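You operate a simulated robot arm through the tools that you are given. There is no shell and no other tool. Be economical: measure what you need, move in short steps, check, and stop when the job is done.

Carry out the task below with a simulated two-armed robot. There is one attempt and no reset: what you move stays moved.

Task
Rinse the grey funnel clean in the red parts washer.
Fine: stand it in the washer's cup, spout over it, switch on; switch off before you swing the spout aside and put the funnel back in its own cup. Where these are worked on the way, their far stop is far enough and under half their travel is too little: washer spout.

Only the result counts: the job must be done as asked and must still hold three seconds after the hand-in. Knocking over, shifting, dropping, spilling or breaking anything else fails it.

Robot
Two 7-joint arms with fingered hands on one trunk, on a base that drives. Base frame: it is fixed to the floor where the robot stands at the start and does not move with it; the origin is under the middle of the robot, x ahead of it, y to its left, z up. Readings come in mm, degrees, newtons and seconds.
The left shoulder is at the start at [25, 173, 1447], the right one opposite. With the tool pointing down near the work surface each hand reaches from about 100 to 640 mm from the robot's upright axis, wherever it stands, measured 20 degrees to its own side. Places, roughly: steel cup [600, -700, 900]; washer spout [800, -800, 1200]; washer switch [400, -800, 1000]. Payload 3.5 kg a hand.
The tool frame of a hand sits at the grasp point between the pads (the TCP): z along the fingers, y along the line on which they close. The tips reach 30 mm beyond it. The gripper opens to 104 mm. The gripper's body begins 35 mm behind the TCP. The gripper is a hand of 3 fingers: y runs from the thumb to the fingers, the wrist lies at [-15, -104, -178] in the tool frame, and closing takes about 1.5 s.
Orientation is told as [roll, pitch, yaw] about the base's x, y, z axes, in that order, counted from this pose: with the fingers straight down and the wrist toward the robot, the tool's x, y and z point along [0, 1, 0], [1, 0, 0] and [0, 0, -1] of the base frame.

Tools
- The arms move only by the tool send_rows. It takes "left_commands", "right_commands" or both (then of equal length, played together; a hand with none holds still); each is text: rows parted by semicolons, each of 6 numbers parted by spaces: the shift along the tool's x, y, z in units of 150 mm (1.0 is 150 mm), then the turn, a rotation vector about the tool's x, y, z in units of 120 degrees (1.0 is 120 degrees). In form: x y z rx ry rz; .... A call has 1 to 8 rows; each row is the pose to reach, as a shift and turn from the pose commanded when the call began, along the tool's axes at that moment. "left_hand" and "right_hand" are, for a hand that has rows, the opening, from 0 (shut) to 1 (fully open), set as the call begins (left out, the last holds). A call with a number of a shift or a turn outside -1 to 1 is refused whole. A row lasts 0.2 s, in which the tool goes at most 50 mm and 8.6 degrees; a call with a longer step from one row to the next is refused whole, and so is a gripper value outside its range. A pose out of reach is approached as far as the arm can. The call stops where the force on the tool passes 80 N (or 10 N more than at its start, if that is more) or the arm is blocked; 0.2 s more then pass. Each finger travels about 72 mm/s and halts on what it meets, pressing with about 30 N; the grip force reading is that of the motor and also rises with nothing between the fingers. The clock runs only during rows and for 0.2 s after the last one: add rows that repeat a pose to give the fingers time. The reply holds the time, the measured pose of the TCP, the force on the tool along the base axes, the opening and the grip force, in the units named above and with some noise, with the torque about the TCP (base axes, N m) and any sound that the robot's microphone picked up.
- Cameras (640 x 400 px; columns grow to the right, rows downward): "scene" is now at [80.9, -46.6, 1607.3]; the picture's right is [-0.59, -0.80, 0.00], its down [-0.57, 0.42, -0.71] and it looks along [0.57, -0.42, -0.70] (base axes); focal length 247 px, centre (320, 200). "left" rides on the left gripper at [-64, -94, -117] in its tool frame; the picture's right is [-0.72, -0.33, 0.61], its down [0.64, -0.65, 0.40] and it looks along [0.27, 0.68, 0.68] (tool axes); focal length 238 px, centre (320, 200). "right" rides on the right gripper at [64, -94, -117] in its tool frame; the picture's right is [-0.72, 0.33, -0.61], its down [-0.64, -0.65, 0.40] and it looks along [-0.27, 0.68, 0.68] (tool axes); focal length 238 px, centre (320, 200). There is no depth. A picture from a camera that has moved, and an enlarged one, comes with that camera's place and axes in the base frame and with its lens.
- capture(camera): a new picture of that camera. It takes no simulated time.
- move_column(by): slides the trunk up (or, below 0, down) by that many mm; the arms and the scene camera ride with it, the base frame stays. It gives what a move gives, with no picture.
- roll_base(legs): drives the robot by 1 to 6 legs, each [ahead, left, turn to the left] in mm, mm and degrees, along the robot's own axes; the way and the turn of a leg run together, so that a leg with both is an arc; at most 1500 mm and 180 degrees a leg. The arms and the cameras ride along, it lands a little off, and it stops where it bumps. It gives what a move gives.
- curl_fingers(index, middle, thumb_bend, thumb_turn, hand): sets how far each is bent, from 0 (flat) to 1 (curled in); at 0.3 the hand is open as for a grip, at 0.7 the pads meet at the TCP. One left out holds its place. A second passes; each finger stops where it meets its share of the squeeze, and holds until it gets a number again. A gripper value or a shape takes the hand back. It gives what a move gives, with no picture; readings hold the bend of each and the force on the fingers (four entries, about 0 where the hand has none), thumb and palm. thumb_turn goes from beside the hand (0) to across from the fingers (1), as for a grip.
- set_grasp(shape, hand): the hand has 3 fingers and takes this shape, open, in about a second: jaw (thumb against the fingers, like two jaws); tri (thumb and two fingers); tip (a fingertip pinch); poke (one finger out to press); point (the index stretched); flat (the hand flat); cup (the hand cupped); fist (a fist). The gripper value then closes the fingers along that shape, each until it touches; the sizes above hold for jaw. It gives what a move gives, with no picture.
- aim_head(pan, tilt): turns the head with the scene camera to pan (to the left, within 86 degrees either way) and tilt (down, from -29 to 69), counted from straight ahead of the robot. It gives what a move gives.
- inspect(camera, box): a new picture of the part [left, top, right, bottom] of that camera's present view, enlarged. It takes no simulated time.
- hand_in(): hands the job in; it is judged then, once.

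Work in short steps. Places have to be worked out from the pictures, the camera data and where the tool is seen: move nearer, look again, correct. Check each grasp and each placing, and mend what went wrong. You have 120 turns and 92 pictures in all, those below and enlarged ones among them. Open the grippers and draw the arms clear of the work before you hand the job in, unless the task says otherwise; then end with one line.

The tools are called after ">>>" as a command line: name --argument value ..., lists and objects as JSON in quotes. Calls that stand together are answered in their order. send_rows: Moves the arms, as the interface text tells. Its arguments: {"type":"object","properties":{"left_commands":{"type":"string"},"left_hand":{"type":"number"},"right_commands":{"type":"string"},"right_hand":{"type":"number"}},"required":[]} The other tools are called the same way: move_column (by) slides the trunk up or down; set_grasp (shape, hand) gives the hand a shape; curl_fingers (index, middle, thumb_bend, thumb_turn, hand) moves the fingers one by one; roll_base (legs) drives the base; aim_head (pan, tilt) turns the head that bears the scene camera; capture (camera) takes a picture; inspect (camera, box) takes an enlarged picture of a part of a camera's view; hand_in () hands the job in.

At the start:

```text
t: 0.0
left_ee_pos: [404.1, -74.0, 1407.0]
left_ee_rot: [0.0, 0.0, 0.0]
left_wrist_force: [0.5, 0.5, -0.9]
left_torque: [-0.01, -0.01, 0.01]
left_opening: 103.7
left_grasp_force: 0.0
left_shape: jaw
left_bend: [0.3, 0.3, 0.3, 0.98]
left_finger forces: [0.0, 0.1, 0.0, 0.1, 0.0, 0.0]
right_ee_pos: [280.2, -394.5, 1197.9]
right_ee_rot: [-0.1, -0.1, 0.0]
right_wrist_force: [0.2, -0.2, -0.4]
right_torque: [-0.01, 0.05, 0.0]
right_opening: 103.5
right_grasp_force: 0.0
right_shape: jaw
right_bend: [0.3, 0.3, 0.3, 0.98]
right_finger forces: [0.0, 0.0, 0.1, 0.0, 0.0, 0.0]
trunk travel left (down, up): [-541.0, 213.0]
robot x, y, heading: [1.0, -0.3, -0.1]
head pan, tilt: [-36.5, 44.6]
```

scene: 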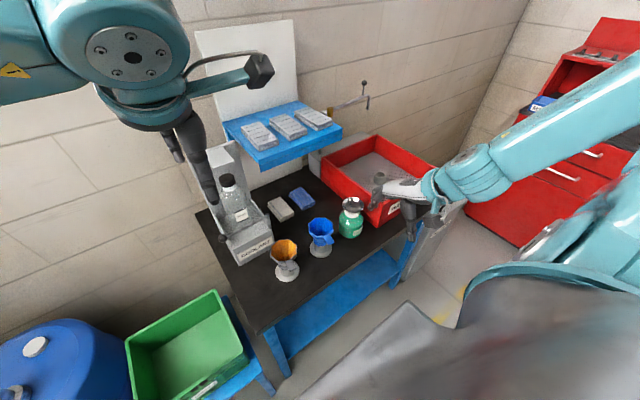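
right: 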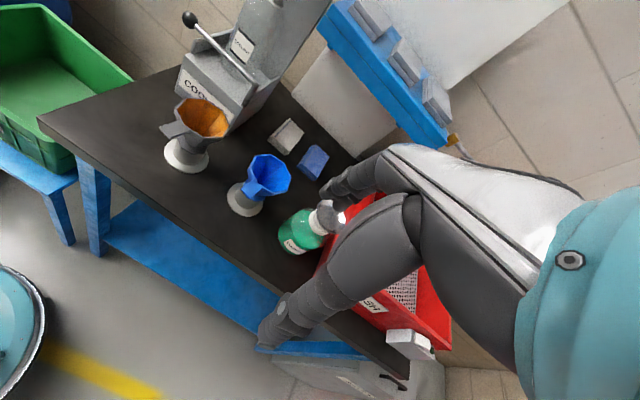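
left: 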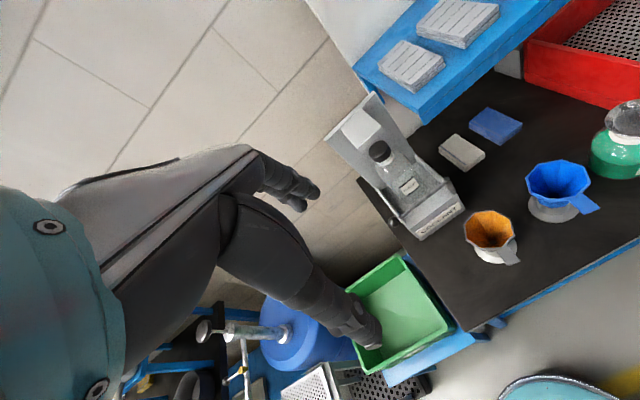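

I start by enlarging the funnels and the washer in the scene view to understand the parts.

>>> inspect --camera "scene" --box '[190, 60, 470, 300]'

>>> inspect --camera "right" --box '[140, 60, 460, 380]'

```text
1.67 times, centred on (330, 180) of scene
camera zoom: at [80.9, -46.6, 1607.3], right [-0.59, -0.8, 0.0], down [-0.57, 0.42, -0.71], along [0.57, -0.42, -0.7], focal length 412 px, centre (303, 233)
```

zoom: 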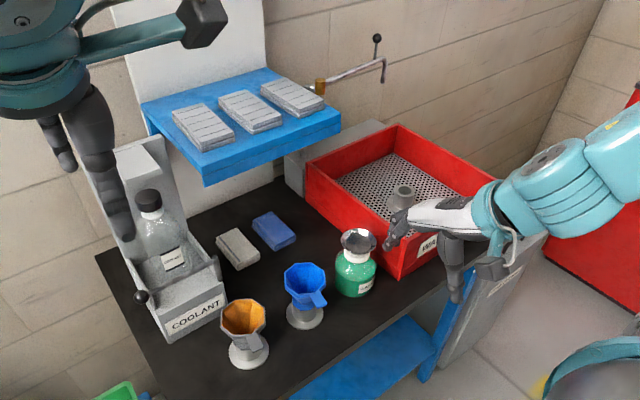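

```text
1.25 times, centred on (300, 220) of right
camera zoom: at [185.6, -330.5, 1314.8], right [0.33, -0.72, 0.61], down [-0.65, -0.64, -0.4], along [0.68, -0.27, -0.68], focal length 298 px, centre (345, 175)
```

zoom: 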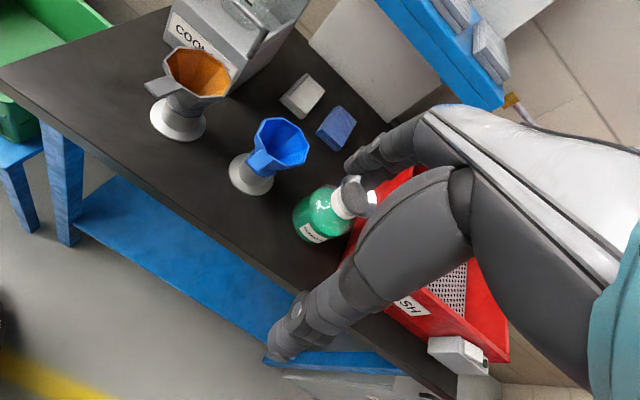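

The grey funnel (orange dirt inside) stands near [505, -220]; the washer with its cup is near [610, -760], with its spout behind. I drive to the right along the bench, so both come within reach, and look again.

>>> roll_base --legs '[[0, -350, 0]]'

>>> aim_head --pan -30 --tilt 42

>>> capture --camera "scene"

>>> capture --camera "right"

>>> capture --camera "left"

```text
t: 2.2
left_ee_pos: [402.0, -418.9, 1408.3]
left_ee_rot: [0.0, 0.0, -0.2]
left_wrist_force: [-0.3, -0.4, -0.2]
left_torque: [-0.06, 0.03, 0.01]
left_opening: 103.4
left_grasp_force: 0.1
left_shape: jaw
left_bend: [0.3, 0.3, 0.3, 0.98]
left_finger forces: [0.1, 0.0, 0.0, 0.1, 0.0, 0.0]
right_ee_pos: [279.2, -739.6, 1197.4]
right_ee_rot: [0.0, 0.0, -0.1]
right_wrist_force: [0.4, 0.4, 0.0]
right_torque: [-0.02, -0.01, 0.05]
right_opening: 103.5
right_grasp_force: 0.2
right_shape: jaw
right_bend: [0.3, 0.3, 0.3, 0.98]
right_finger forces: [0.1, 0.0, 0.0, 0.0, 0.0, 0.1]
trunk travel left (down, up): [-541.0, 213.0]
robot x, y, heading: [-1.8, -343.4, 0.1]
head pan, tilt: [-36.5, 44.6]
```

```text
t: 2.9
left_ee_pos: [402.5, -419.9, 1407.7]
left_ee_rot: [0.0, 0.0, -0.1]
left_wrist_force: [0.5, 0.5, -0.2]
left_torque: [0.03, 0.0, -0.02]
left_opening: 103.6
left_grasp_force: 0.1
left_shape: jaw
left_bend: [0.3, 0.3, 0.3, 0.98]
left_finger forces: [0.0, 0.0, 0.1, 0.0, 0.0, 0.0]
right_ee_pos: [278.8, -740.7, 1197.7]
right_ee_rot: [0.1, 0.0, -0.1]
right_wrist_force: [0.2, -0.1, -1.1]
right_torque: [-0.04, 0.01, 0.01]
right_opening: 103.8
right_grasp_force: 0.1
right_shape: jaw
right_bend: [0.3, 0.3, 0.3, 0.98]
right_finger forces: [0.0, 0.1, 0.0, 0.1, 0.0, 0.0]
trunk travel left (down, up): [-541.0, 213.0]
robot x, y, heading: [3.5, -342.2, -0.3]
head pan, tilt: [-30.0, 42.0]
```

```text
86 pictures are left
camera scene: at [87.3, -385.8, 1611.0], right [-0.5, -0.86, 0.0], down [-0.58, 0.34, -0.74], along [0.64, -0.37, -0.67], focal length 247 px, centre (320, 200)
```

scene: 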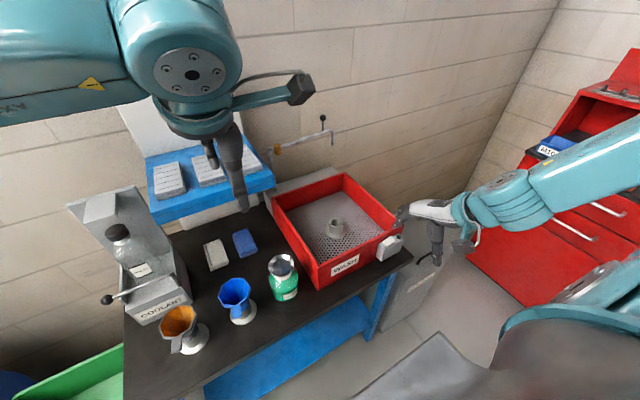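

```text
85 pictures are left
camera right: at [184.8, -676.4, 1314.7], right [0.33, -0.72, 0.61], down [-0.65, -0.64, -0.4], along [0.68, -0.27, -0.68], focal length 238 px, centre (320, 200)
```

right: 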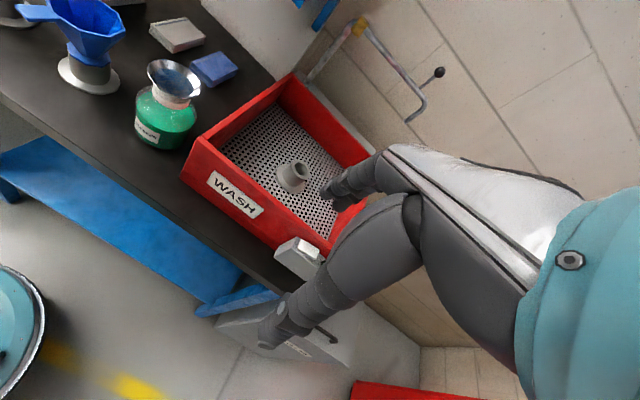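

```text
84 pictures are left
camera left: at [309.9, -483.1, 1522.7], right [-0.33, -0.72, -0.61], down [-0.65, 0.64, -0.4], along [0.68, 0.27, -0.68], focal length 238 px, centre (320, 200)
```

left: 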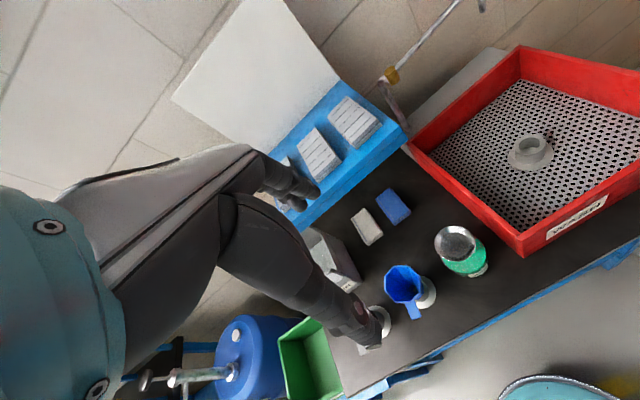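

Triangulating gives: grey funnel rim about [477, -214, 995], washer cup about [570, -735, 970], spout pivot [798, -637, 1170], spout tip [820, -875, 1125], and its knob [835, -832, 1231]. I enlarge the washer, the switch and the grey funnel for details.

>>> inspect --camera "scene" --box '[260, 100, 420, 300]'

>>> inspect --camera "right" --box '[180, 130, 360, 300]'

>>> inspect --camera "scene" --box '[90, 220, 310, 380]'

>>> aim_head --pan 0 --tilt 69

>>> capture --camera "scene"

```text
2.00 times, centred on (340, 200) of scene
camera zoom: at [87.3, -385.8, 1611.0], right [-0.5, -0.86, 0.0], down [-0.58, 0.34, -0.74], along [0.64, -0.37, -0.67], focal length 495 px, centre (280, 200)
```

zoom: 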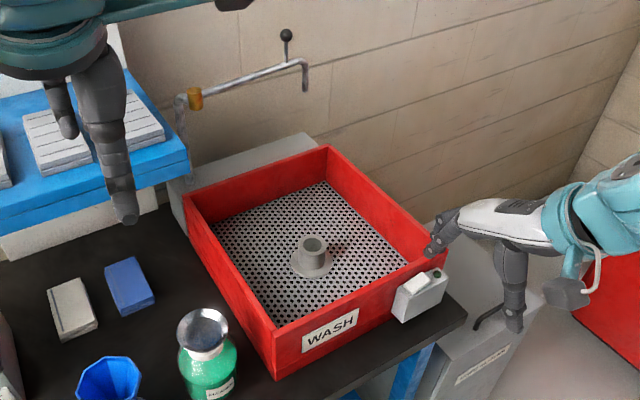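

```text
2.35 times, centred on (270, 215) of right
camera zoom: at [184.8, -676.4, 1314.7], right [0.33, -0.72, 0.61], down [-0.65, -0.64, -0.4], along [0.68, -0.27, -0.68], focal length 561 px, centre (438, 165)
```

zoom: 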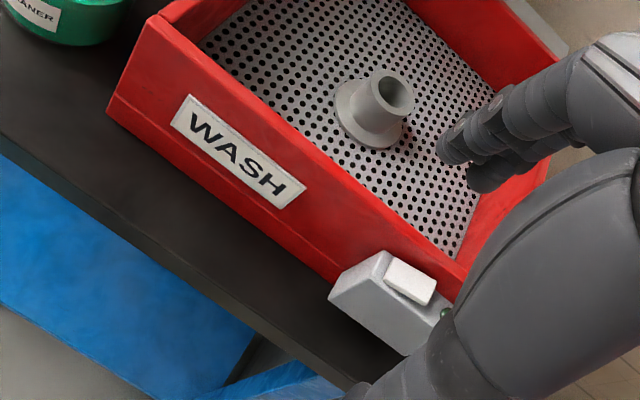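

```text
2.50 times, centred on (200, 300) of scene
camera zoom: at [87.3, -385.8, 1611.0], right [-0.5, -0.86, 0.0], down [-0.58, 0.34, -0.74], along [0.64, -0.37, -0.67], focal length 618 px, centre (620, -50)
```

zoom: 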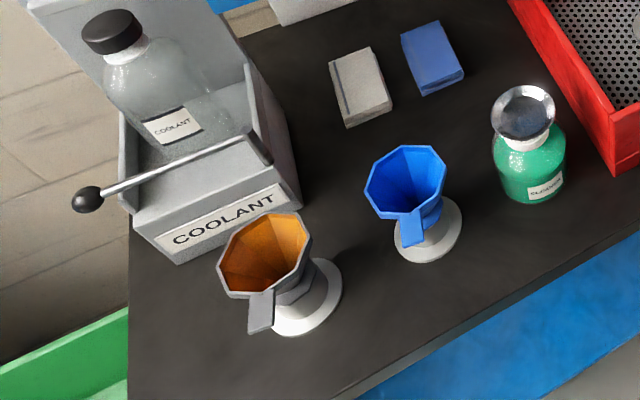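

```text
t: 3.9
left_ee_pos: [402.0, -420.3, 1407.6]
left_ee_rot: [0.0, -0.1, 0.0]
left_wrist_force: [0.3, 0.2, 0.1]
left_torque: [0.0, -0.02, 0.0]
left_opening: 103.7
left_grasp_force: 0.1
left_shape: jaw
left_bend: [0.3, 0.3, 0.3, 0.98]
left_finger forces: [0.1, 0.0, 0.1, 0.0, 0.1, 0.0]
right_ee_pos: [278.8, -740.8, 1196.4]
right_ee_rot: [0.0, 0.0, -0.1]
right_wrist_force: [0.2, 0.3, 0.4]
right_torque: [-0.04, 0.01, 0.01]
right_opening: 103.4
right_grasp_force: 0.1
right_shape: jaw
right_bend: [0.3, 0.3, 0.3, 0.98]
right_finger forces: [0.0, 0.1, 0.1, 0.0, 0.0, 0.0]
trunk travel left (down, up): [-541.0, 213.0]
robot x, y, heading: [0.1, -342.6, -0.2]
head pan, tilt: [0.0, 68.8]
```

```text
80 pictures are left
camera scene: at [71.0, -343.5, 1577.9], right [0.0, -1.0, 0.0], down [-0.93, 0.0, -0.36], along [0.36, 0.0, -0.93], focal length 247 px, centre (320, 200)
```

scene: 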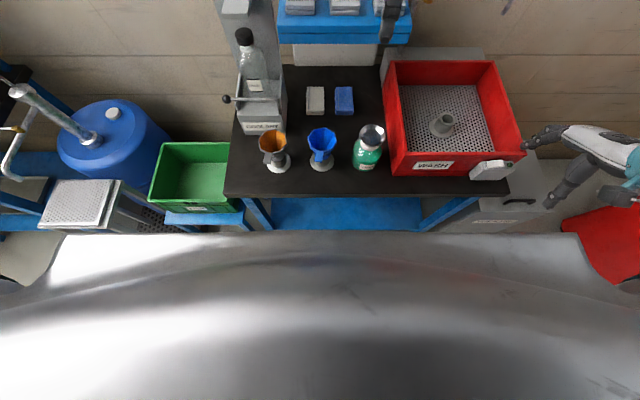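

The switch is a rocker on top of the grey box near [400, -815, 985]. Now I drive back left for the grey funnel, so that the right hand can fetch it, and look closely.

>>> roll_base --legs '[[0, 330, 0]]'

>>> send_rows --right_commands "-0.1 0 0 0 0 0;0.2 0 0 0 0 0;0.45 0 0 0 0 0"

>>> capture --camera "right"

>>> aim_head --pan -25 --tilt 50

>>> capture --camera "scene"

```text
t: 6.1
left_ee_pos: [403.6, -81.2, 1408.4]
left_ee_rot: [-0.1, 0.0, -0.1]
left_wrist_force: [-0.2, 1.4, 0.7]
left_torque: [-0.01, -0.03, -0.02]
left_opening: 103.5
left_grasp_force: 0.1
left_shape: jaw
left_bend: [0.3, 0.3, 0.3, 0.98]
left_finger forces: [0.1, 0.0, 0.1, 0.0, 0.0, 0.1]
right_ee_pos: [279.9, -402.9, 1197.3]
right_ee_rot: [0.1, 0.1, 0.0]
right_wrist_force: [-0.1, 0.4, -0.4]
right_torque: [0.0, -0.04, 0.01]
right_opening: 103.9
right_grasp_force: 0.0
right_shape: jaw
right_bend: [0.3, 0.3, 0.3, 0.98]
right_finger forces: [0.1, 0.0, 0.0, 0.0, 0.1, 0.0]
trunk travel left (down, up): [-541.0, 213.0]
robot x, y, heading: [-1.4, -9.7, -0.1]
head pan, tilt: [0.0, 68.8]
```

```text
t: 6.9
left_ee_pos: [403.7, -82.0, 1407.7]
left_ee_rot: [0.0, 0.0, -0.1]
left_wrist_force: [0.8, -0.2, 0.6]
left_torque: [-0.01, 0.0, -0.03]
left_opening: 103.6
left_grasp_force: 0.2
left_shape: jaw
left_bend: [0.3, 0.3, 0.3, 0.98]
left_finger forces: [0.0, 0.1, 0.1, 0.1, 0.0, 0.0]
right_ee_pos: [312.0, -357.2, 1183.1]
right_ee_rot: [0.1, 0.1, -0.1]
right_wrist_force: [-0.1, 0.3, 0.2]
right_torque: [0.0, -0.01, 0.0]
right_opening: 104.1
right_grasp_force: 0.1
right_shape: jaw
right_bend: [0.3, 0.3, 0.3, 0.98]
right_finger forces: [0.0, 0.0, 0.0, 0.1, 0.0, 0.1]
right hand out of reach, approached as far as the arm can: row 2, 3
trunk travel left (down, up): [-541.0, 213.0]
robot x, y, heading: [3.3, -10.4, -0.2]
head pan, tilt: [0.0, 68.8]
```

```text
79 pictures are left
camera right: at [217.7, -292.5, 1300.9], right [0.33, -0.72, 0.61], down [-0.65, -0.64, -0.4], along [0.68, -0.27, -0.68], focal length 238 px, centre (320, 200)
```

right: 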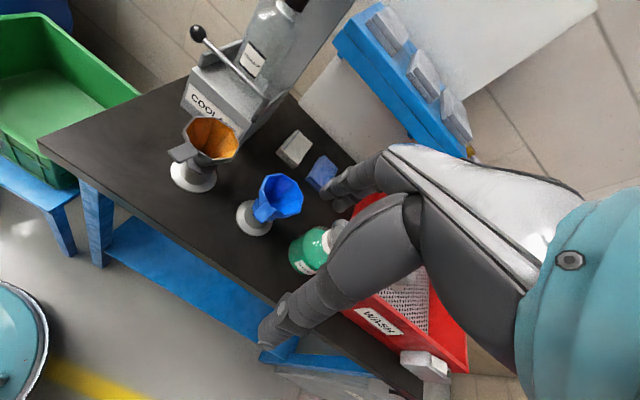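

```text
t: 7.8
left_ee_pos: [402.0, -81.6, 1407.9]
left_ee_rot: [0.0, 0.0, -0.1]
left_wrist_force: [0.0, -0.5, -0.1]
left_torque: [0.0, -0.02, 0.02]
left_opening: 103.7
left_grasp_force: 0.1
left_shape: jaw
left_bend: [0.3, 0.3, 0.3, 0.98]
left_finger forces: [0.0, 0.0, 0.1, 0.0, 0.0, 0.0]
right_ee_pos: [310.6, -357.3, 1182.5]
right_ee_rot: [0.1, 0.1, -0.1]
right_wrist_force: [0.7, 0.3, 0.1]
right_torque: [-0.01, 0.02, 0.01]
right_opening: 103.6
right_grasp_force: 0.1
right_shape: jaw
right_bend: [0.3, 0.3, 0.3, 0.98]
right_finger forces: [0.0, 0.0, 0.1, 0.0, 0.0, 0.0]
trunk travel left (down, up): [-541.0, 213.0]
robot x, y, heading: [-1.6, -4.8, -0.2]
head pan, tilt: [-25.0, 50.0]
```

```text
78 pictures are left
camera scene: at [85.5, -38.3, 1599.8], right [-0.42, -0.91, 0.0], down [-0.69, 0.32, -0.64], along [0.58, -0.27, -0.77], focal length 247 px, centre (320, 200)
```

scene: 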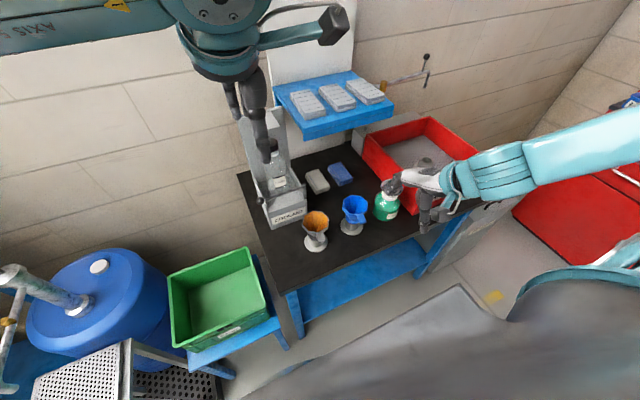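

The reach limit is on the inner side, so I move the hand forward over the bench for a close look at the funnel.

>>> send_rows --right_commands "0 0.25 0 0 0 0;0.2 0.4 0.1 0 0 0;0.4 0.55 0.2 0 0 0;0.58 0.59 0.41 0 0 0"

>>> capture --camera "right"

```text
t: 8.8
left_ee_pos: [402.3, -81.3, 1407.8]
left_ee_rot: [0.0, 0.1, -0.1]
left_wrist_force: [-0.4, -0.7, 1.0]
left_torque: [0.02, -0.01, 0.0]
left_opening: 103.8
left_grasp_force: 0.0
left_shape: jaw
left_bend: [0.3, 0.3, 0.3, 0.98]
left_finger forces: [0.1, 0.1, 0.0, 0.1, 0.0, 0.1]
right_ee_pos: [399.0, -271.9, 1122.7]
right_ee_rot: [0.0, 0.0, 0.0]
right_wrist_force: [0.4, 0.1, -1.0]
right_torque: [0.03, -0.03, -0.01]
right_opening: 103.8
right_grasp_force: 0.1
right_shape: jaw
right_bend: [0.3, 0.3, 0.3, 0.98]
right_finger forces: [0.0, 0.0, 0.1, 0.0, 0.0, 0.0]
trunk travel left (down, up): [-541.0, 213.0]
robot x, y, heading: [1.4, -4.6, 0.1]
head pan, tilt: [-25.0, 50.0]
```

```text
77 pictures are left
camera right: at [304.7, -206.9, 1240.1], right [0.33, -0.72, 0.61], down [-0.65, -0.64, -0.4], along [0.68, -0.27, -0.68], focal length 238 px, centre (320, 200)
```

right: 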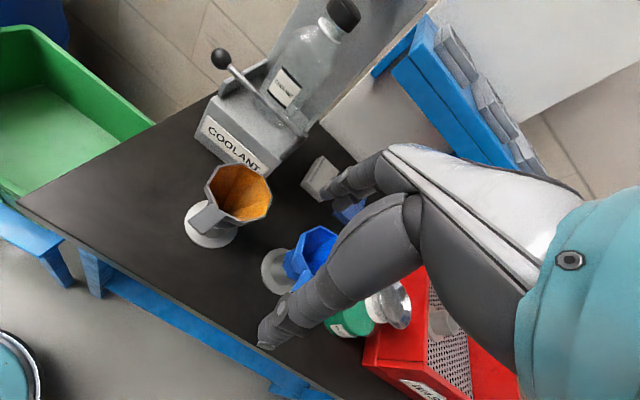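

>>> inspect --camera "right" --box '[160, 120, 320, 270]'

```text
2.67 times, centred on (240, 195) of right
camera zoom: at [304.7, -206.9, 1240.1], right [0.33, -0.72, 0.61], down [-0.65, -0.64, -0.4], along [0.68, -0.27, -0.68], focal length 636 px, centre (533, 213)
```

zoom: 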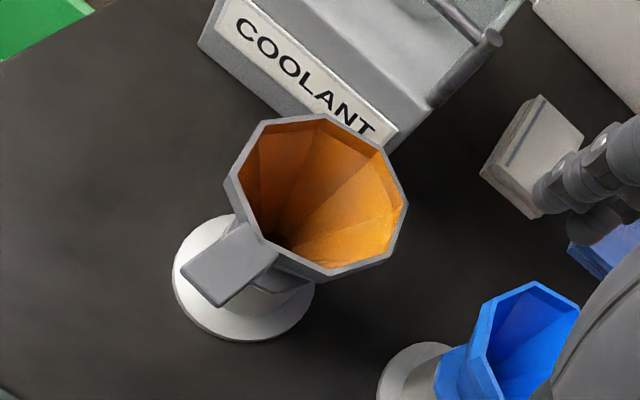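

The funnel has an octagonal rim about 85 mm wide, its tab pointing toward the robot. I will straddle the rim across the base y line, so I turn the hand to yaw about 80 while staying high.

>>> send_rows --right_commands "0 0 0 0 0 -0.07;0 0 0 0 0 -0.14;0 0 0 0 0 -0.21;0 0 0 0 0 -0.28;0 0 0 0 0 -0.35;0 0 0 0 0 -0.42;0 0 0 0 0 -0.49;0 0 0 0 0 -0.56"

>>> capture --camera "right"

```text
t: 10.6
left_ee_pos: [403.9, -82.6, 1407.7]
left_ee_rot: [0.0, 0.1, -0.1]
left_wrist_force: [0.2, 0.2, 1.2]
left_torque: [0.0, 0.01, -0.01]
left_opening: 103.5
left_grasp_force: 0.2
left_shape: jaw
left_bend: [0.3, 0.3, 0.3, 0.98]
left_finger forces: [0.0, 0.0, 0.0, 0.0, 0.0, 0.1]
right_ee_pos: [400.3, -271.0, 1120.8]
right_ee_rot: [0.2, 0.0, 67.2]
right_wrist_force: [0.0, -0.1, 0.7]
right_torque: [-0.03, 0.01, 0.0]
right_opening: 103.7
right_grasp_force: 0.0
right_shape: jaw
right_bend: [0.3, 0.3, 0.3, 0.98]
right_finger forces: [0.1, 0.0, 0.1, 0.0, 0.0, 0.0]
trunk travel left (down, up): [-541.0, 213.0]
robot x, y, heading: [1.7, -5.2, -0.2]
head pan, tilt: [-25.0, 50.0]
```

```text
75 pictures are left
camera right: at [305.4, -332.6, 1238.8], right [0.79, 0.02, 0.61], down [0.34, -0.85, -0.41], along [0.51, 0.53, -0.68], focal length 238 px, centre (320, 200)
```

right: 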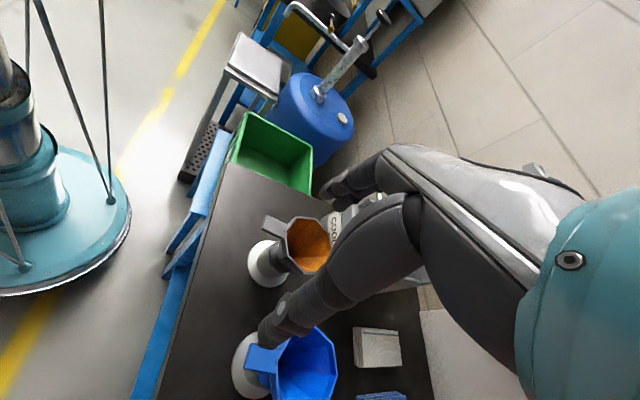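

The tab slopes down toward the robot along −x; the rim centre fits [473, -213, 995]. I finish the turn to yaw 87 and go above the rim at a height of 1090 (tips 1060).

>>> send_rows --right_commands "-0.1 0.18 0.03 0 0 -0.06;-0.2 0.36 0.06 0 0 -0.12;-0.299 0.545 0.1 0 0 -0.165;-0.299 0.545 0.2 0 0 -0.165"

>>> capture --camera "right"

>>> inspect --camera "scene" --box '[260, 150, 420, 250]'

```text
t: 11.6
left_ee_pos: [401.8, -82.3, 1407.4]
left_ee_rot: [0.0, 0.0, -0.1]
left_wrist_force: [-0.3, -0.2, 0.0]
left_torque: [0.0, 0.0, -0.02]
left_opening: 103.7
left_grasp_force: 0.1
left_shape: jaw
left_bend: [0.3, 0.3, 0.3, 0.98]
left_finger forces: [0.0, 0.0, 0.0, 0.1, 0.0, 0.1]
right_ee_pos: [474.8, -214.8, 1091.6]
right_ee_rot: [0.1, 0.0, 87.1]
right_wrist_force: [-0.9, 1.3, -0.4]
right_torque: [0.0, 0.0, 0.01]
right_opening: 103.9
right_grasp_force: 0.0
right_shape: jaw
right_bend: [0.3, 0.3, 0.3, 0.98]
right_finger forces: [0.1, 0.0, 0.1, 0.0, 0.1, 0.0]
trunk travel left (down, up): [-541.0, 213.0]
robot x, y, heading: [-0.0, -6.8, 0.2]
head pan, tilt: [-25.0, 50.0]
```

```text
74 pictures are left
camera right: at [404.9, -304.9, 1209.0], right [0.74, 0.29, 0.61], down [0.61, -0.68, -0.41], along [0.3, 0.67, -0.68], focal length 238 px, centre (320, 200)
```

right: 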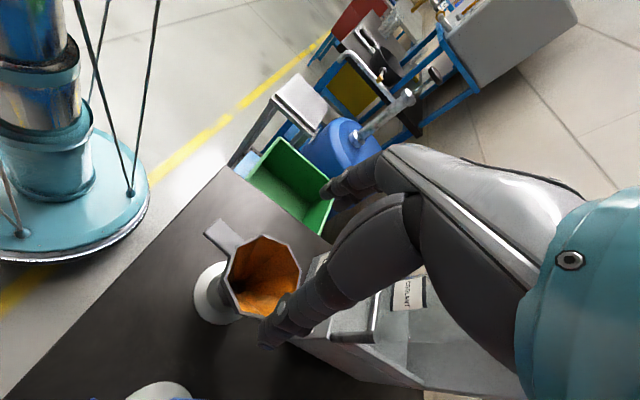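

```text
4.00 times, centred on (340, 200) of scene
camera zoom: at [84.8, -39.1, 1599.9], right [-0.42, -0.91, 0.0], down [-0.69, 0.33, -0.64], along [0.58, -0.27, -0.77], focal length 989 px, centre (240, 200)
```

zoom: 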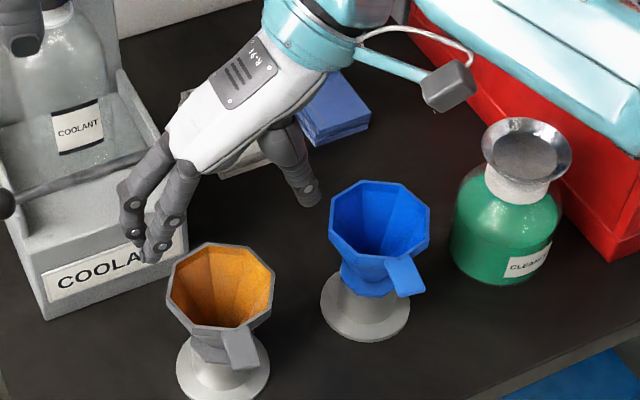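

The views agree on the rim centre at about [479, -212, 985]. I lower to 1030 with a small correction and check the straddle.

>>> send_rows --right_commands "-0.03 0.02 0.15 0 0 0;-0.03 0.02 0.3 0 0 0;-0.03 0.02 0.42 0 0 0" --right_hand 1

>>> inspect --camera "scene" --box '[260, 150, 420, 250]'

>>> capture --camera "right"

```text
t: 12.4
left_ee_pos: [403.8, -81.4, 1406.8]
left_ee_rot: [0.0, -0.1, -0.1]
left_wrist_force: [-0.6, 0.0, 0.9]
left_torque: [-0.03, 0.01, 0.02]
left_opening: 103.6
left_grasp_force: 0.0
left_shape: jaw
left_bend: [0.3, 0.3, 0.3, 0.98]
left_finger forces: [0.1, 0.0, 0.0, 0.0, 0.0, 0.0]
right_ee_pos: [479.6, -211.9, 1028.3]
right_ee_rot: [0.0, 0.0, 86.9]
right_wrist_force: [-0.1, 0.2, -0.1]
right_torque: [0.0, 0.01, 0.01]
right_opening: 103.7
right_grasp_force: 0.1
right_shape: jaw
right_bend: [0.3, 0.3, 0.3, 0.98]
right_finger forces: [0.0, 0.0, 0.1, 0.0, 0.1, 0.0]
trunk travel left (down, up): [-541.0, 213.0]
robot x, y, heading: [-2.3, -6.7, -0.1]
head pan, tilt: [-25.0, 50.0]
```

```text
4.00 times, centred on (340, 200) of scene
camera zoom: at [85.5, -38.3, 1599.8], right [-0.42, -0.91, 0.0], down [-0.69, 0.32, -0.64], along [0.58, -0.27, -0.77], focal length 989 px, centre (240, 200)
```

zoom: 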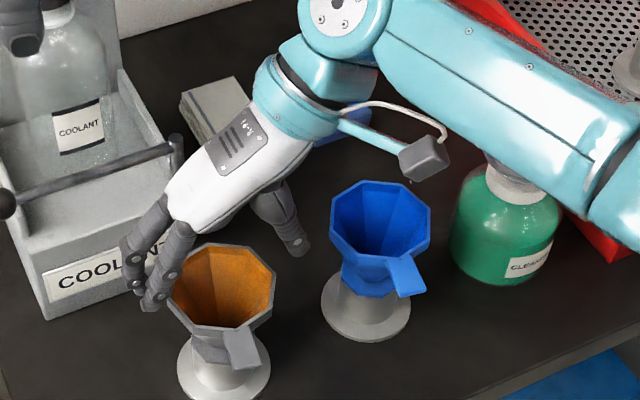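

```text
71 pictures are left
camera right: at [410.0, -301.2, 1146.3], right [0.74, 0.29, 0.61], down [0.6, -0.69, -0.4], along [0.3, 0.67, -0.68], focal length 238 px, centre (320, 200)
```

right: 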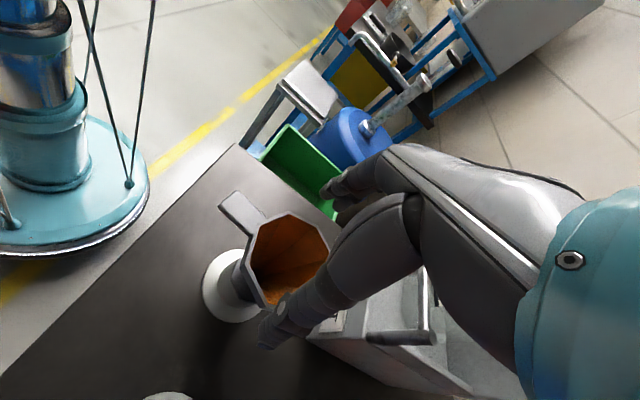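

The thumb and fingers straddle the rim evenly in y. I lower 50 mm more and close.

>>> send_rows --right_commands "0 0 0.12 0 0 0;0 0 0.24 0 0 0;0 0 0.335 0 0 0"

>>> inspect --camera "scene" --box '[260, 150, 420, 250]'

```text
t: 13.2
left_ee_pos: [402.6, -81.5, 1407.1]
left_ee_rot: [0.0, 0.0, -0.1]
left_wrist_force: [0.8, 0.4, 1.0]
left_torque: [0.0, 0.04, 0.0]
left_opening: 103.4
left_grasp_force: 0.1
left_shape: jaw
left_bend: [0.3, 0.3, 0.3, 0.98]
left_finger forces: [0.0, 0.0, 0.1, 0.1, 0.0, 0.1]
right_ee_pos: [479.3, -210.7, 978.0]
right_ee_rot: [-0.1, 0.1, 86.9]
right_wrist_force: [0.0, 0.2, 0.1]
right_torque: [0.01, 0.0, 0.0]
right_opening: 103.9
right_grasp_force: 0.1
right_shape: jaw
right_bend: [0.3, 0.3, 0.3, 0.98]
right_finger forces: [0.0, 0.0, 0.0, 0.0, 0.2, 0.0]
trunk travel left (down, up): [-541.0, 213.0]
robot x, y, heading: [1.7, -8.1, -0.2]
head pan, tilt: [-25.0, 50.0]
```

```text
4.00 times, centred on (340, 200) of scene
camera zoom: at [85.3, -38.4, 1599.8], right [-0.42, -0.91, 0.0], down [-0.69, 0.32, -0.64], along [0.58, -0.27, -0.77], focal length 989 px, centre (240, 200)
```

zoom: 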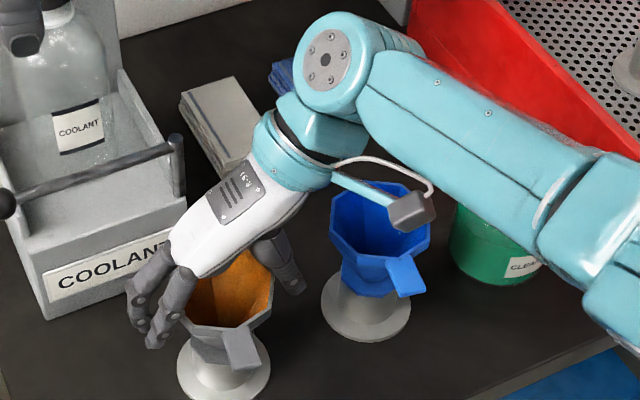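

The rim lies between thumb and fingers with no contact force. I close the hand.

>>> send_rows --right_commands "0 0 0 0 0 0;0 0 0 0 0 0;0 0 0 0 0 0;0 0 0 0 0 0;0 0 0 0 0 0;0 0 0 0 0 0" --right_hand 0

>>> inspect --camera "scene" --box '[260, 150, 420, 250]'

```text
t: 14.6
left_ee_pos: [403.4, -81.0, 1407.6]
left_ee_rot: [0.1, 0.0, -0.1]
left_wrist_force: [-1.0, -0.6, 0.1]
left_torque: [-0.02, -0.01, -0.01]
left_opening: 103.5
left_grasp_force: 0.2
left_shape: jaw
left_bend: [0.3, 0.3, 0.3, 0.98]
left_finger forces: [0.1, 0.1, 0.0, 0.1, 0.0, 0.0]
right_ee_pos: [480.0, -211.0, 977.7]
right_ee_rot: [0.1, -0.1, 86.8]
right_wrist_force: [-0.2, 0.2, -0.8]
right_torque: [-0.04, 0.0, 0.0]
right_opening: 61.6
right_grasp_force: 29.7
right_shape: jaw
right_bend: [0.74, 0.39, 0.67, 1.0]
right_finger forces: [23.2, 11.5, 0.1, 0.0, 32.1, 0.1]
trunk travel left (down, up): [-541.0, 213.0]
robot x, y, heading: [-2.2, -6.4, 0.0]
head pan, tilt: [-25.0, 50.0]
```

```text
4.00 times, centred on (340, 200) of scene
camera zoom: at [85.3, -38.5, 1599.8], right [-0.42, -0.91, 0.0], down [-0.69, 0.32, -0.64], along [0.58, -0.27, -0.77], focal length 989 px, centre (240, 200)
```

zoom: 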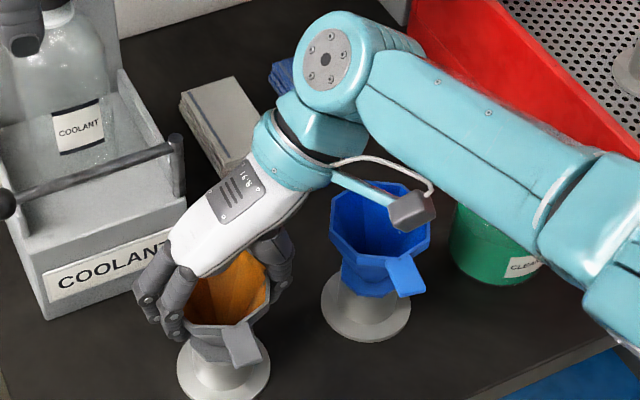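

The grip reads 30 N with all fingers touching. I lift slowly by 40 mm and look.

>>> send_rows --right_commands "0 0 -0.06 0 0 0;0 0 -0.12 0 0 0;0 0 -0.2 0 0 0;0 0 -0.27 0 0 0;0 0 -0.27 0 0 0"

>>> inspect --camera "scene" --box '[260, 150, 420, 250]'

>>> capture --camera "right"

```text
t: 15.8
left_ee_pos: [403.6, -81.1, 1407.2]
left_ee_rot: [0.0, 0.0, -0.1]
left_wrist_force: [-0.3, 0.6, 0.1]
left_torque: [0.0, 0.0, 0.03]
left_opening: 103.4
left_grasp_force: 0.1
left_shape: jaw
left_bend: [0.3, 0.3, 0.3, 0.98]
left_finger forces: [0.0, 0.1, 0.0, 0.1, 0.0, 0.0]
right_ee_pos: [479.2, -211.2, 1018.5]
right_ee_rot: [0.1, 0.0, 86.9]
right_wrist_force: [0.3, -0.1, -0.5]
right_torque: [-0.03, -0.01, -0.01]
right_opening: 61.7
right_grasp_force: 30.3
right_shape: jaw
right_bend: [0.74, 0.39, 0.67, 1.0]
right_finger forces: [23.2, 11.5, 0.0, 0.0, 32.0, 0.0]
trunk travel left (down, up): [-541.0, 213.0]
robot x, y, heading: [2.7, -8.0, -0.1]
head pan, tilt: [-25.0, 50.0]
```

```text
4.00 times, centred on (340, 200) of scene
camera zoom: at [85.4, -38.5, 1599.8], right [-0.42, -0.91, 0.0], down [-0.69, 0.32, -0.64], along [0.58, -0.27, -0.77], focal length 989 px, centre (240, 200)
```

zoom: 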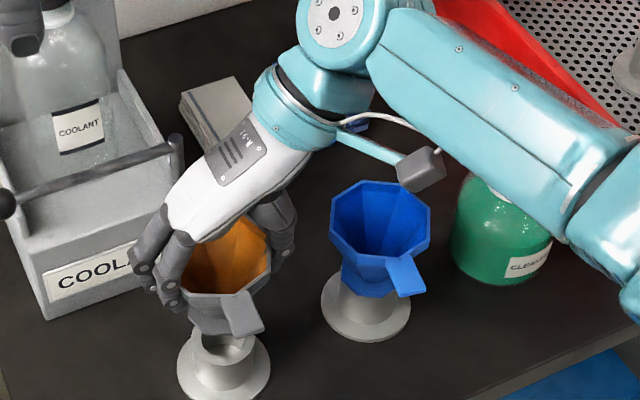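

```text
67 pictures are left
camera right: at [409.8, -300.8, 1136.8], right [0.74, 0.29, 0.61], down [0.6, -0.69, -0.4], along [0.3, 0.67, -0.68], focal length 238 px, centre (320, 200)
```

right: 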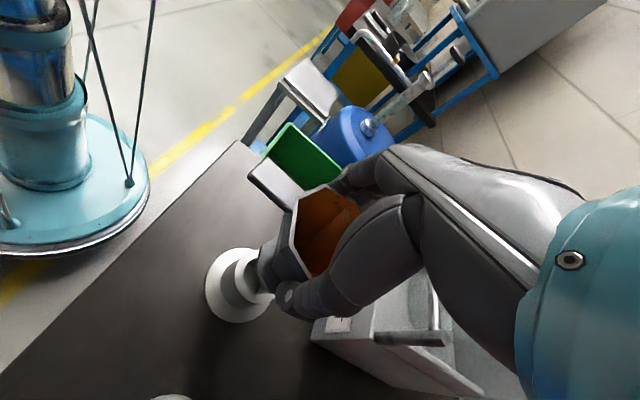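

The funnel comes up cleanly; seated TCP was [480, -211, 978]. I lift another 110 mm and look at the freed cup, to learn the offset between TCP and cup.

>>> send_rows --right_commands "0 0 -0.15 0 0 0;0 0 -0.3 0 0 0;0 0 -0.5 0 0 0;0 0 -0.73 0 0 0;0 0 -0.73 0 0 0"

>>> inspect --camera "scene" --box '[260, 150, 420, 250]'

>>> capture --camera "right"

```text
t: 17.0
left_ee_pos: [402.1, -81.9, 1407.8]
left_ee_rot: [0.0, 0.0, -0.2]
left_wrist_force: [-0.3, -0.9, -0.6]
left_torque: [-0.01, 0.01, 0.0]
left_opening: 103.5
left_grasp_force: 0.2
left_shape: jaw
left_bend: [0.3, 0.3, 0.3, 0.98]
left_finger forces: [0.0, 0.0, 0.0, 0.1, 0.1, 0.0]
right_ee_pos: [478.2, -209.8, 1130.8]
right_ee_rot: [0.2, 0.0, 86.9]
right_wrist_force: [-0.2, -0.5, -0.5]
right_torque: [-0.03, -0.01, 0.05]
right_opening: 61.2
right_grasp_force: 30.2
right_shape: jaw
right_bend: [0.74, 0.39, 0.67, 1.0]
right_finger forces: [23.2, 11.5, 0.1, 0.0, 31.8, 0.0]
trunk travel left (down, up): [-541.0, 213.0]
robot x, y, heading: [4.1, -8.7, -0.1]
head pan, tilt: [-25.0, 50.0]
```

```text
4.00 times, centred on (340, 200) of scene
camera zoom: at [85.4, -38.6, 1599.8], right [-0.42, -0.91, 0.0], down [-0.69, 0.32, -0.64], along [0.58, -0.27, -0.77], focal length 989 px, centre (240, 200)
```

zoom: 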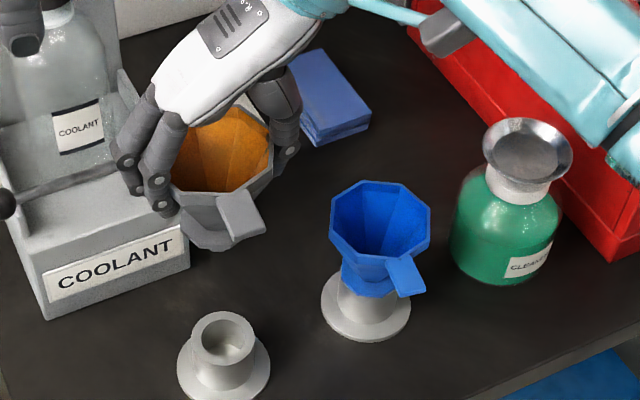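

```text
65 pictures are left
camera right: at [409.4, -299.5, 1247.9], right [0.74, 0.29, 0.61], down [0.6, -0.69, -0.4], along [0.3, 0.67, -0.68], focal length 238 px, centre (320, 200)
```

right: 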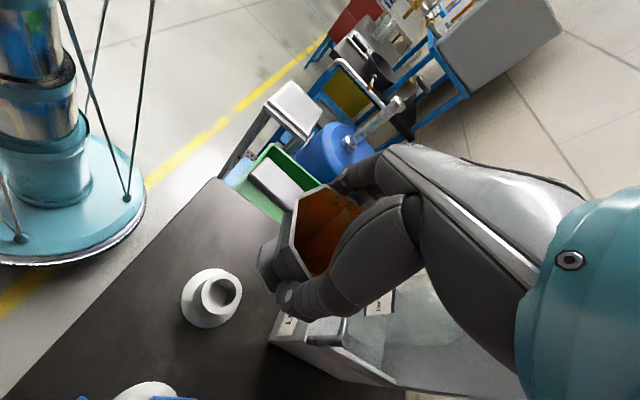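

The own cup is centred at [480, -209], right under the TCP, and the seated TCP height was 978. I raise the funnel a bit more, then drive right to bring it in front of the washer.

>>> send_rows --right_commands "0 0 -0.1 0 0 0;0 0 -0.25 0 0 0;0 0 -0.4 0 0 0;0 0 -0.4 0 0 0"

>>> roll_base --legs '[[0, -520, 0]]'

>>> aim_head --pan -20 --tilt 45

>>> capture --camera "scene"

>>> capture --camera "left"

```text
t: 18.0
left_ee_pos: [403.3, -81.9, 1408.6]
left_ee_rot: [0.0, 0.0, -0.1]
left_wrist_force: [-0.2, 0.0, 0.1]
left_torque: [-0.02, 0.03, -0.04]
left_opening: 104.0
left_grasp_force: 0.1
left_shape: jaw
left_bend: [0.3, 0.3, 0.3, 0.98]
left_finger forces: [0.0, 0.1, 0.0, 0.0, 0.0, 0.0]
right_ee_pos: [478.2, -209.5, 1190.6]
right_ee_rot: [0.1, 0.0, 87.0]
right_wrist_force: [-0.4, 0.6, -0.8]
right_torque: [0.0, -0.02, -0.01]
right_opening: 61.4
right_grasp_force: 30.4
right_shape: jaw
right_bend: [0.74, 0.39, 0.67, 1.0]
right_finger forces: [23.0, 11.6, 0.0, 0.0, 31.6, 0.1]
trunk travel left (down, up): [-541.0, 213.0]
robot x, y, heading: [1.9, -8.4, -0.0]
head pan, tilt: [-25.0, 50.0]
```

```text
t: 21.0
left_ee_pos: [398.7, -596.9, 1406.6]
left_ee_rot: [0.0, 0.0, -1.0]
left_wrist_force: [0.2, -0.6, -0.1]
left_torque: [0.02, 0.01, 0.01]
left_opening: 103.5
left_grasp_force: 0.1
left_shape: jaw
left_bend: [0.3, 0.3, 0.3, 0.98]
left_finger forces: [0.1, 0.0, 0.0, 0.0, 0.0, 0.0]
right_ee_pos: [471.7, -727.1, 1189.8]
right_ee_rot: [-0.1, 0.0, 86.1]
right_wrist_force: [-1.0, 0.5, -0.6]
right_torque: [0.02, 0.0, -0.03]
right_opening: 61.2
right_grasp_force: 30.1
right_shape: jaw
right_bend: [0.74, 0.39, 0.67, 1.0]
right_finger forces: [23.0, 11.8, 0.1, 0.0, 31.6, 0.1]
trunk travel left (down, up): [-541.0, 213.0]
robot x, y, heading: [-2.4, -516.5, -1.1]
head pan, tilt: [-25.0, 50.0]
```

```text
t: 21.6
left_ee_pos: [397.8, -597.7, 1406.8]
left_ee_rot: [0.0, 0.0, -0.8]
left_wrist_force: [0.8, -0.6, -0.4]
left_torque: [0.03, 0.01, 0.0]
left_opening: 103.8
left_grasp_force: 0.0
left_shape: jaw
left_bend: [0.3, 0.3, 0.3, 0.98]
left_finger forces: [0.0, 0.0, 0.1, 0.0, 0.0, 0.0]
right_ee_pos: [471.6, -727.2, 1190.3]
right_ee_rot: [0.1, 0.0, 86.1]
right_wrist_force: [1.1, 0.3, -0.4]
right_torque: [-0.02, -0.02, 0.05]
right_opening: 61.5
right_grasp_force: 29.7
right_shape: jaw
right_bend: [0.74, 0.39, 0.67, 1.0]
right_finger forces: [23.0, 11.6, 0.0, 0.0, 31.6, 0.0]
trunk travel left (down, up): [-541.0, 213.0]
robot x, y, heading: [-6.5, -516.5, -0.9]
head pan, tilt: [-20.0, 45.0]
```

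```text
64 pictures are left
camera scene: at [87.0, -545.6, 1606.7], right [-0.36, -0.93, 0.0], down [-0.66, 0.25, -0.71], along [0.66, -0.25, -0.71], focal length 247 px, centre (320, 200)
```

scene: 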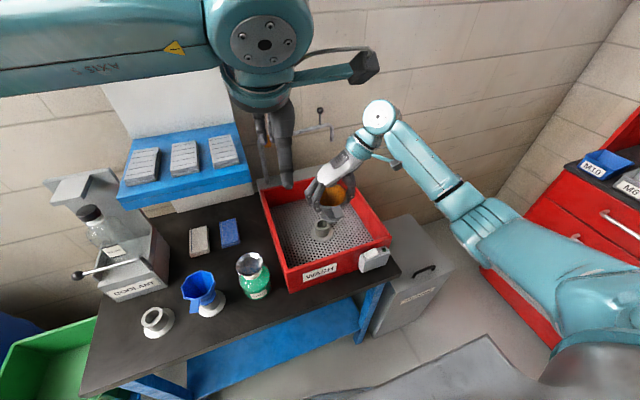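

```text
63 pictures are left
camera left: at [303.9, -660.0, 1522.7], right [-0.34, -0.71, -0.61], down [-0.64, 0.65, -0.4], along [0.69, 0.26, -0.68], focal length 238 px, centre (320, 200)
```

left: 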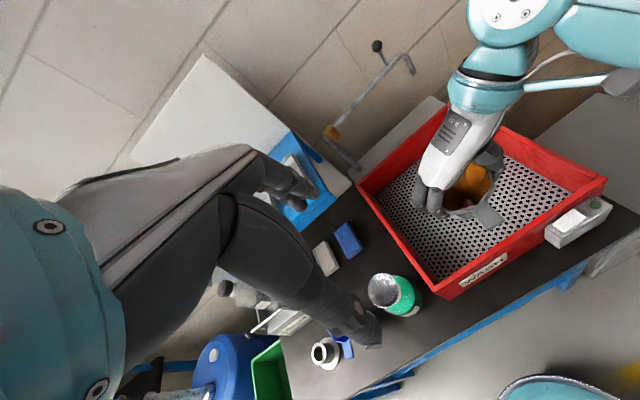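

I enlarge the washer region for an accurate fix of the washer cup and switch.

>>> inspect --camera "scene" --box '[250, 160, 410, 300]'

>>> inspect --camera "left" --box '[340, 80, 620, 300]'

>>> capture --camera "right"

```text
2.86 times, centred on (330, 230) of scene
camera zoom: at [87.0, -545.6, 1606.7], right [-0.36, -0.93, 0.0], down [-0.66, 0.25, -0.71], along [0.66, -0.25, -0.71], focal length 707 px, centre (291, 114)
```

zoom: 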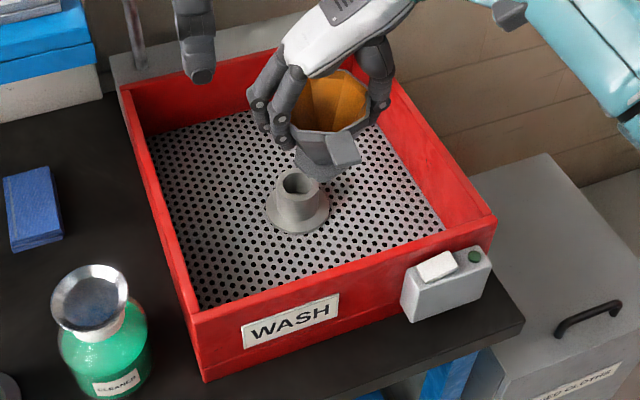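

```text
1.82 times, centred on (480, 190) of left
camera zoom: at [303.9, -660.0, 1522.7], right [-0.34, -0.71, -0.61], down [-0.64, 0.65, -0.4], along [0.69, 0.26, -0.68], focal length 433 px, centre (29, 218)
```

zoom: 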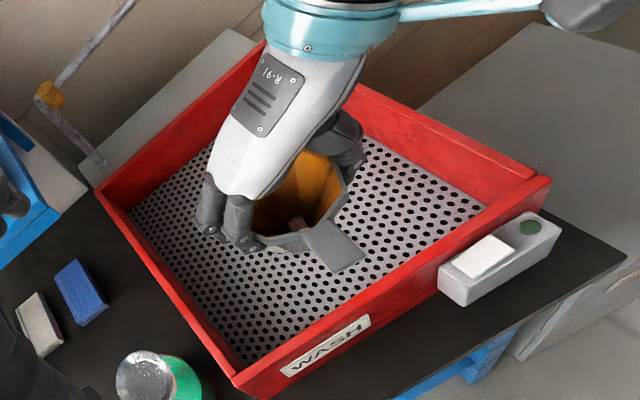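

```text
60 pictures are left
camera right: at [400.9, -816.3, 1307.5], right [0.74, 0.28, 0.61], down [0.59, -0.69, -0.4], along [0.31, 0.66, -0.68], focal length 238 px, centre (320, 200)
```

right: 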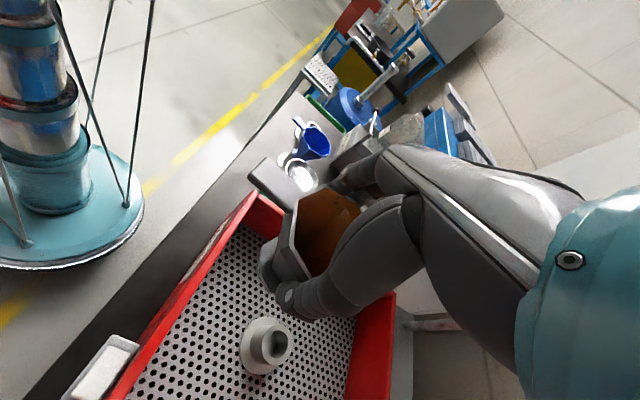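

The washer cup rim comes out at [592, -749, 937]. It is at the edge of reach, so I drive 80 mm ahead, correcting the small heading error.

>>> roll_base --legs '[[80, 0, 0.9]]'

>>> capture --camera "right"

>>> inspect --camera "scene" --box '[230, 150, 430, 310]'

```text
t: 22.7
left_ee_pos: [479.5, -591.4, 1407.4]
left_ee_rot: [0.0, 0.0, 0.0]
left_wrist_force: [0.7, -0.4, 0.1]
left_torque: [-0.02, 0.0, 0.02]
left_opening: 103.8
left_grasp_force: 0.1
left_shape: jaw
left_bend: [0.3, 0.3, 0.3, 0.98]
left_finger forces: [0.0, 0.0, 0.0, 0.1, 0.0, 0.0]
right_ee_pos: [554.9, -719.3, 1189.6]
right_ee_rot: [0.1, 0.0, 87.1]
right_wrist_force: [0.5, 0.5, 0.2]
right_torque: [-0.04, 0.0, 0.0]
right_opening: 61.4
right_grasp_force: 30.2
right_shape: jaw
right_bend: [0.74, 0.39, 0.67, 1.0]
right_finger forces: [23.1, 11.7, 0.0, 0.1, 31.6, 0.0]
trunk travel left (down, up): [-541.0, 213.0]
robot x, y, heading: [75.7, -519.0, 0.2]
head pan, tilt: [-20.0, 45.0]
```

```text
59 pictures are left
camera right: at [486.2, -809.8, 1307.4], right [0.74, 0.29, 0.61], down [0.61, -0.68, -0.4], along [0.3, 0.67, -0.68], focal length 238 px, centre (320, 200)
```

right: 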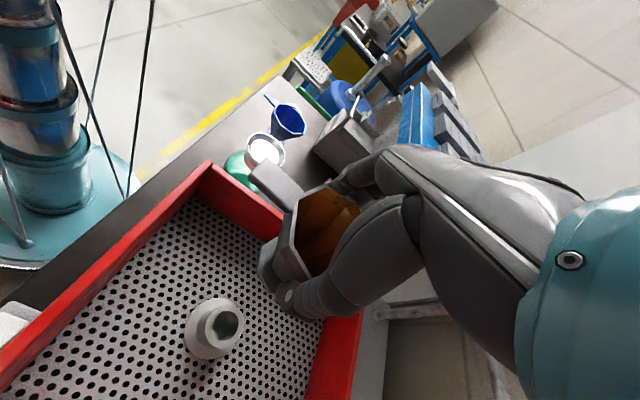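

```text
2.50 times, centred on (330, 230) of scene
camera zoom: at [168.0, -544.3, 1606.7], right [-0.34, -0.94, 0.0], down [-0.67, 0.24, -0.71], along [0.66, -0.24, -0.71], focal length 618 px, centre (295, 125)
```

zoom: 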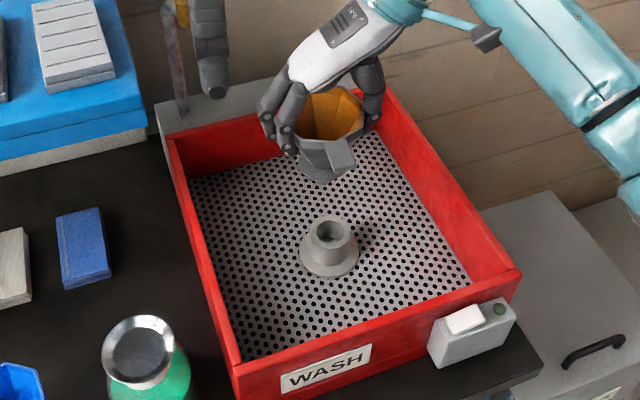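

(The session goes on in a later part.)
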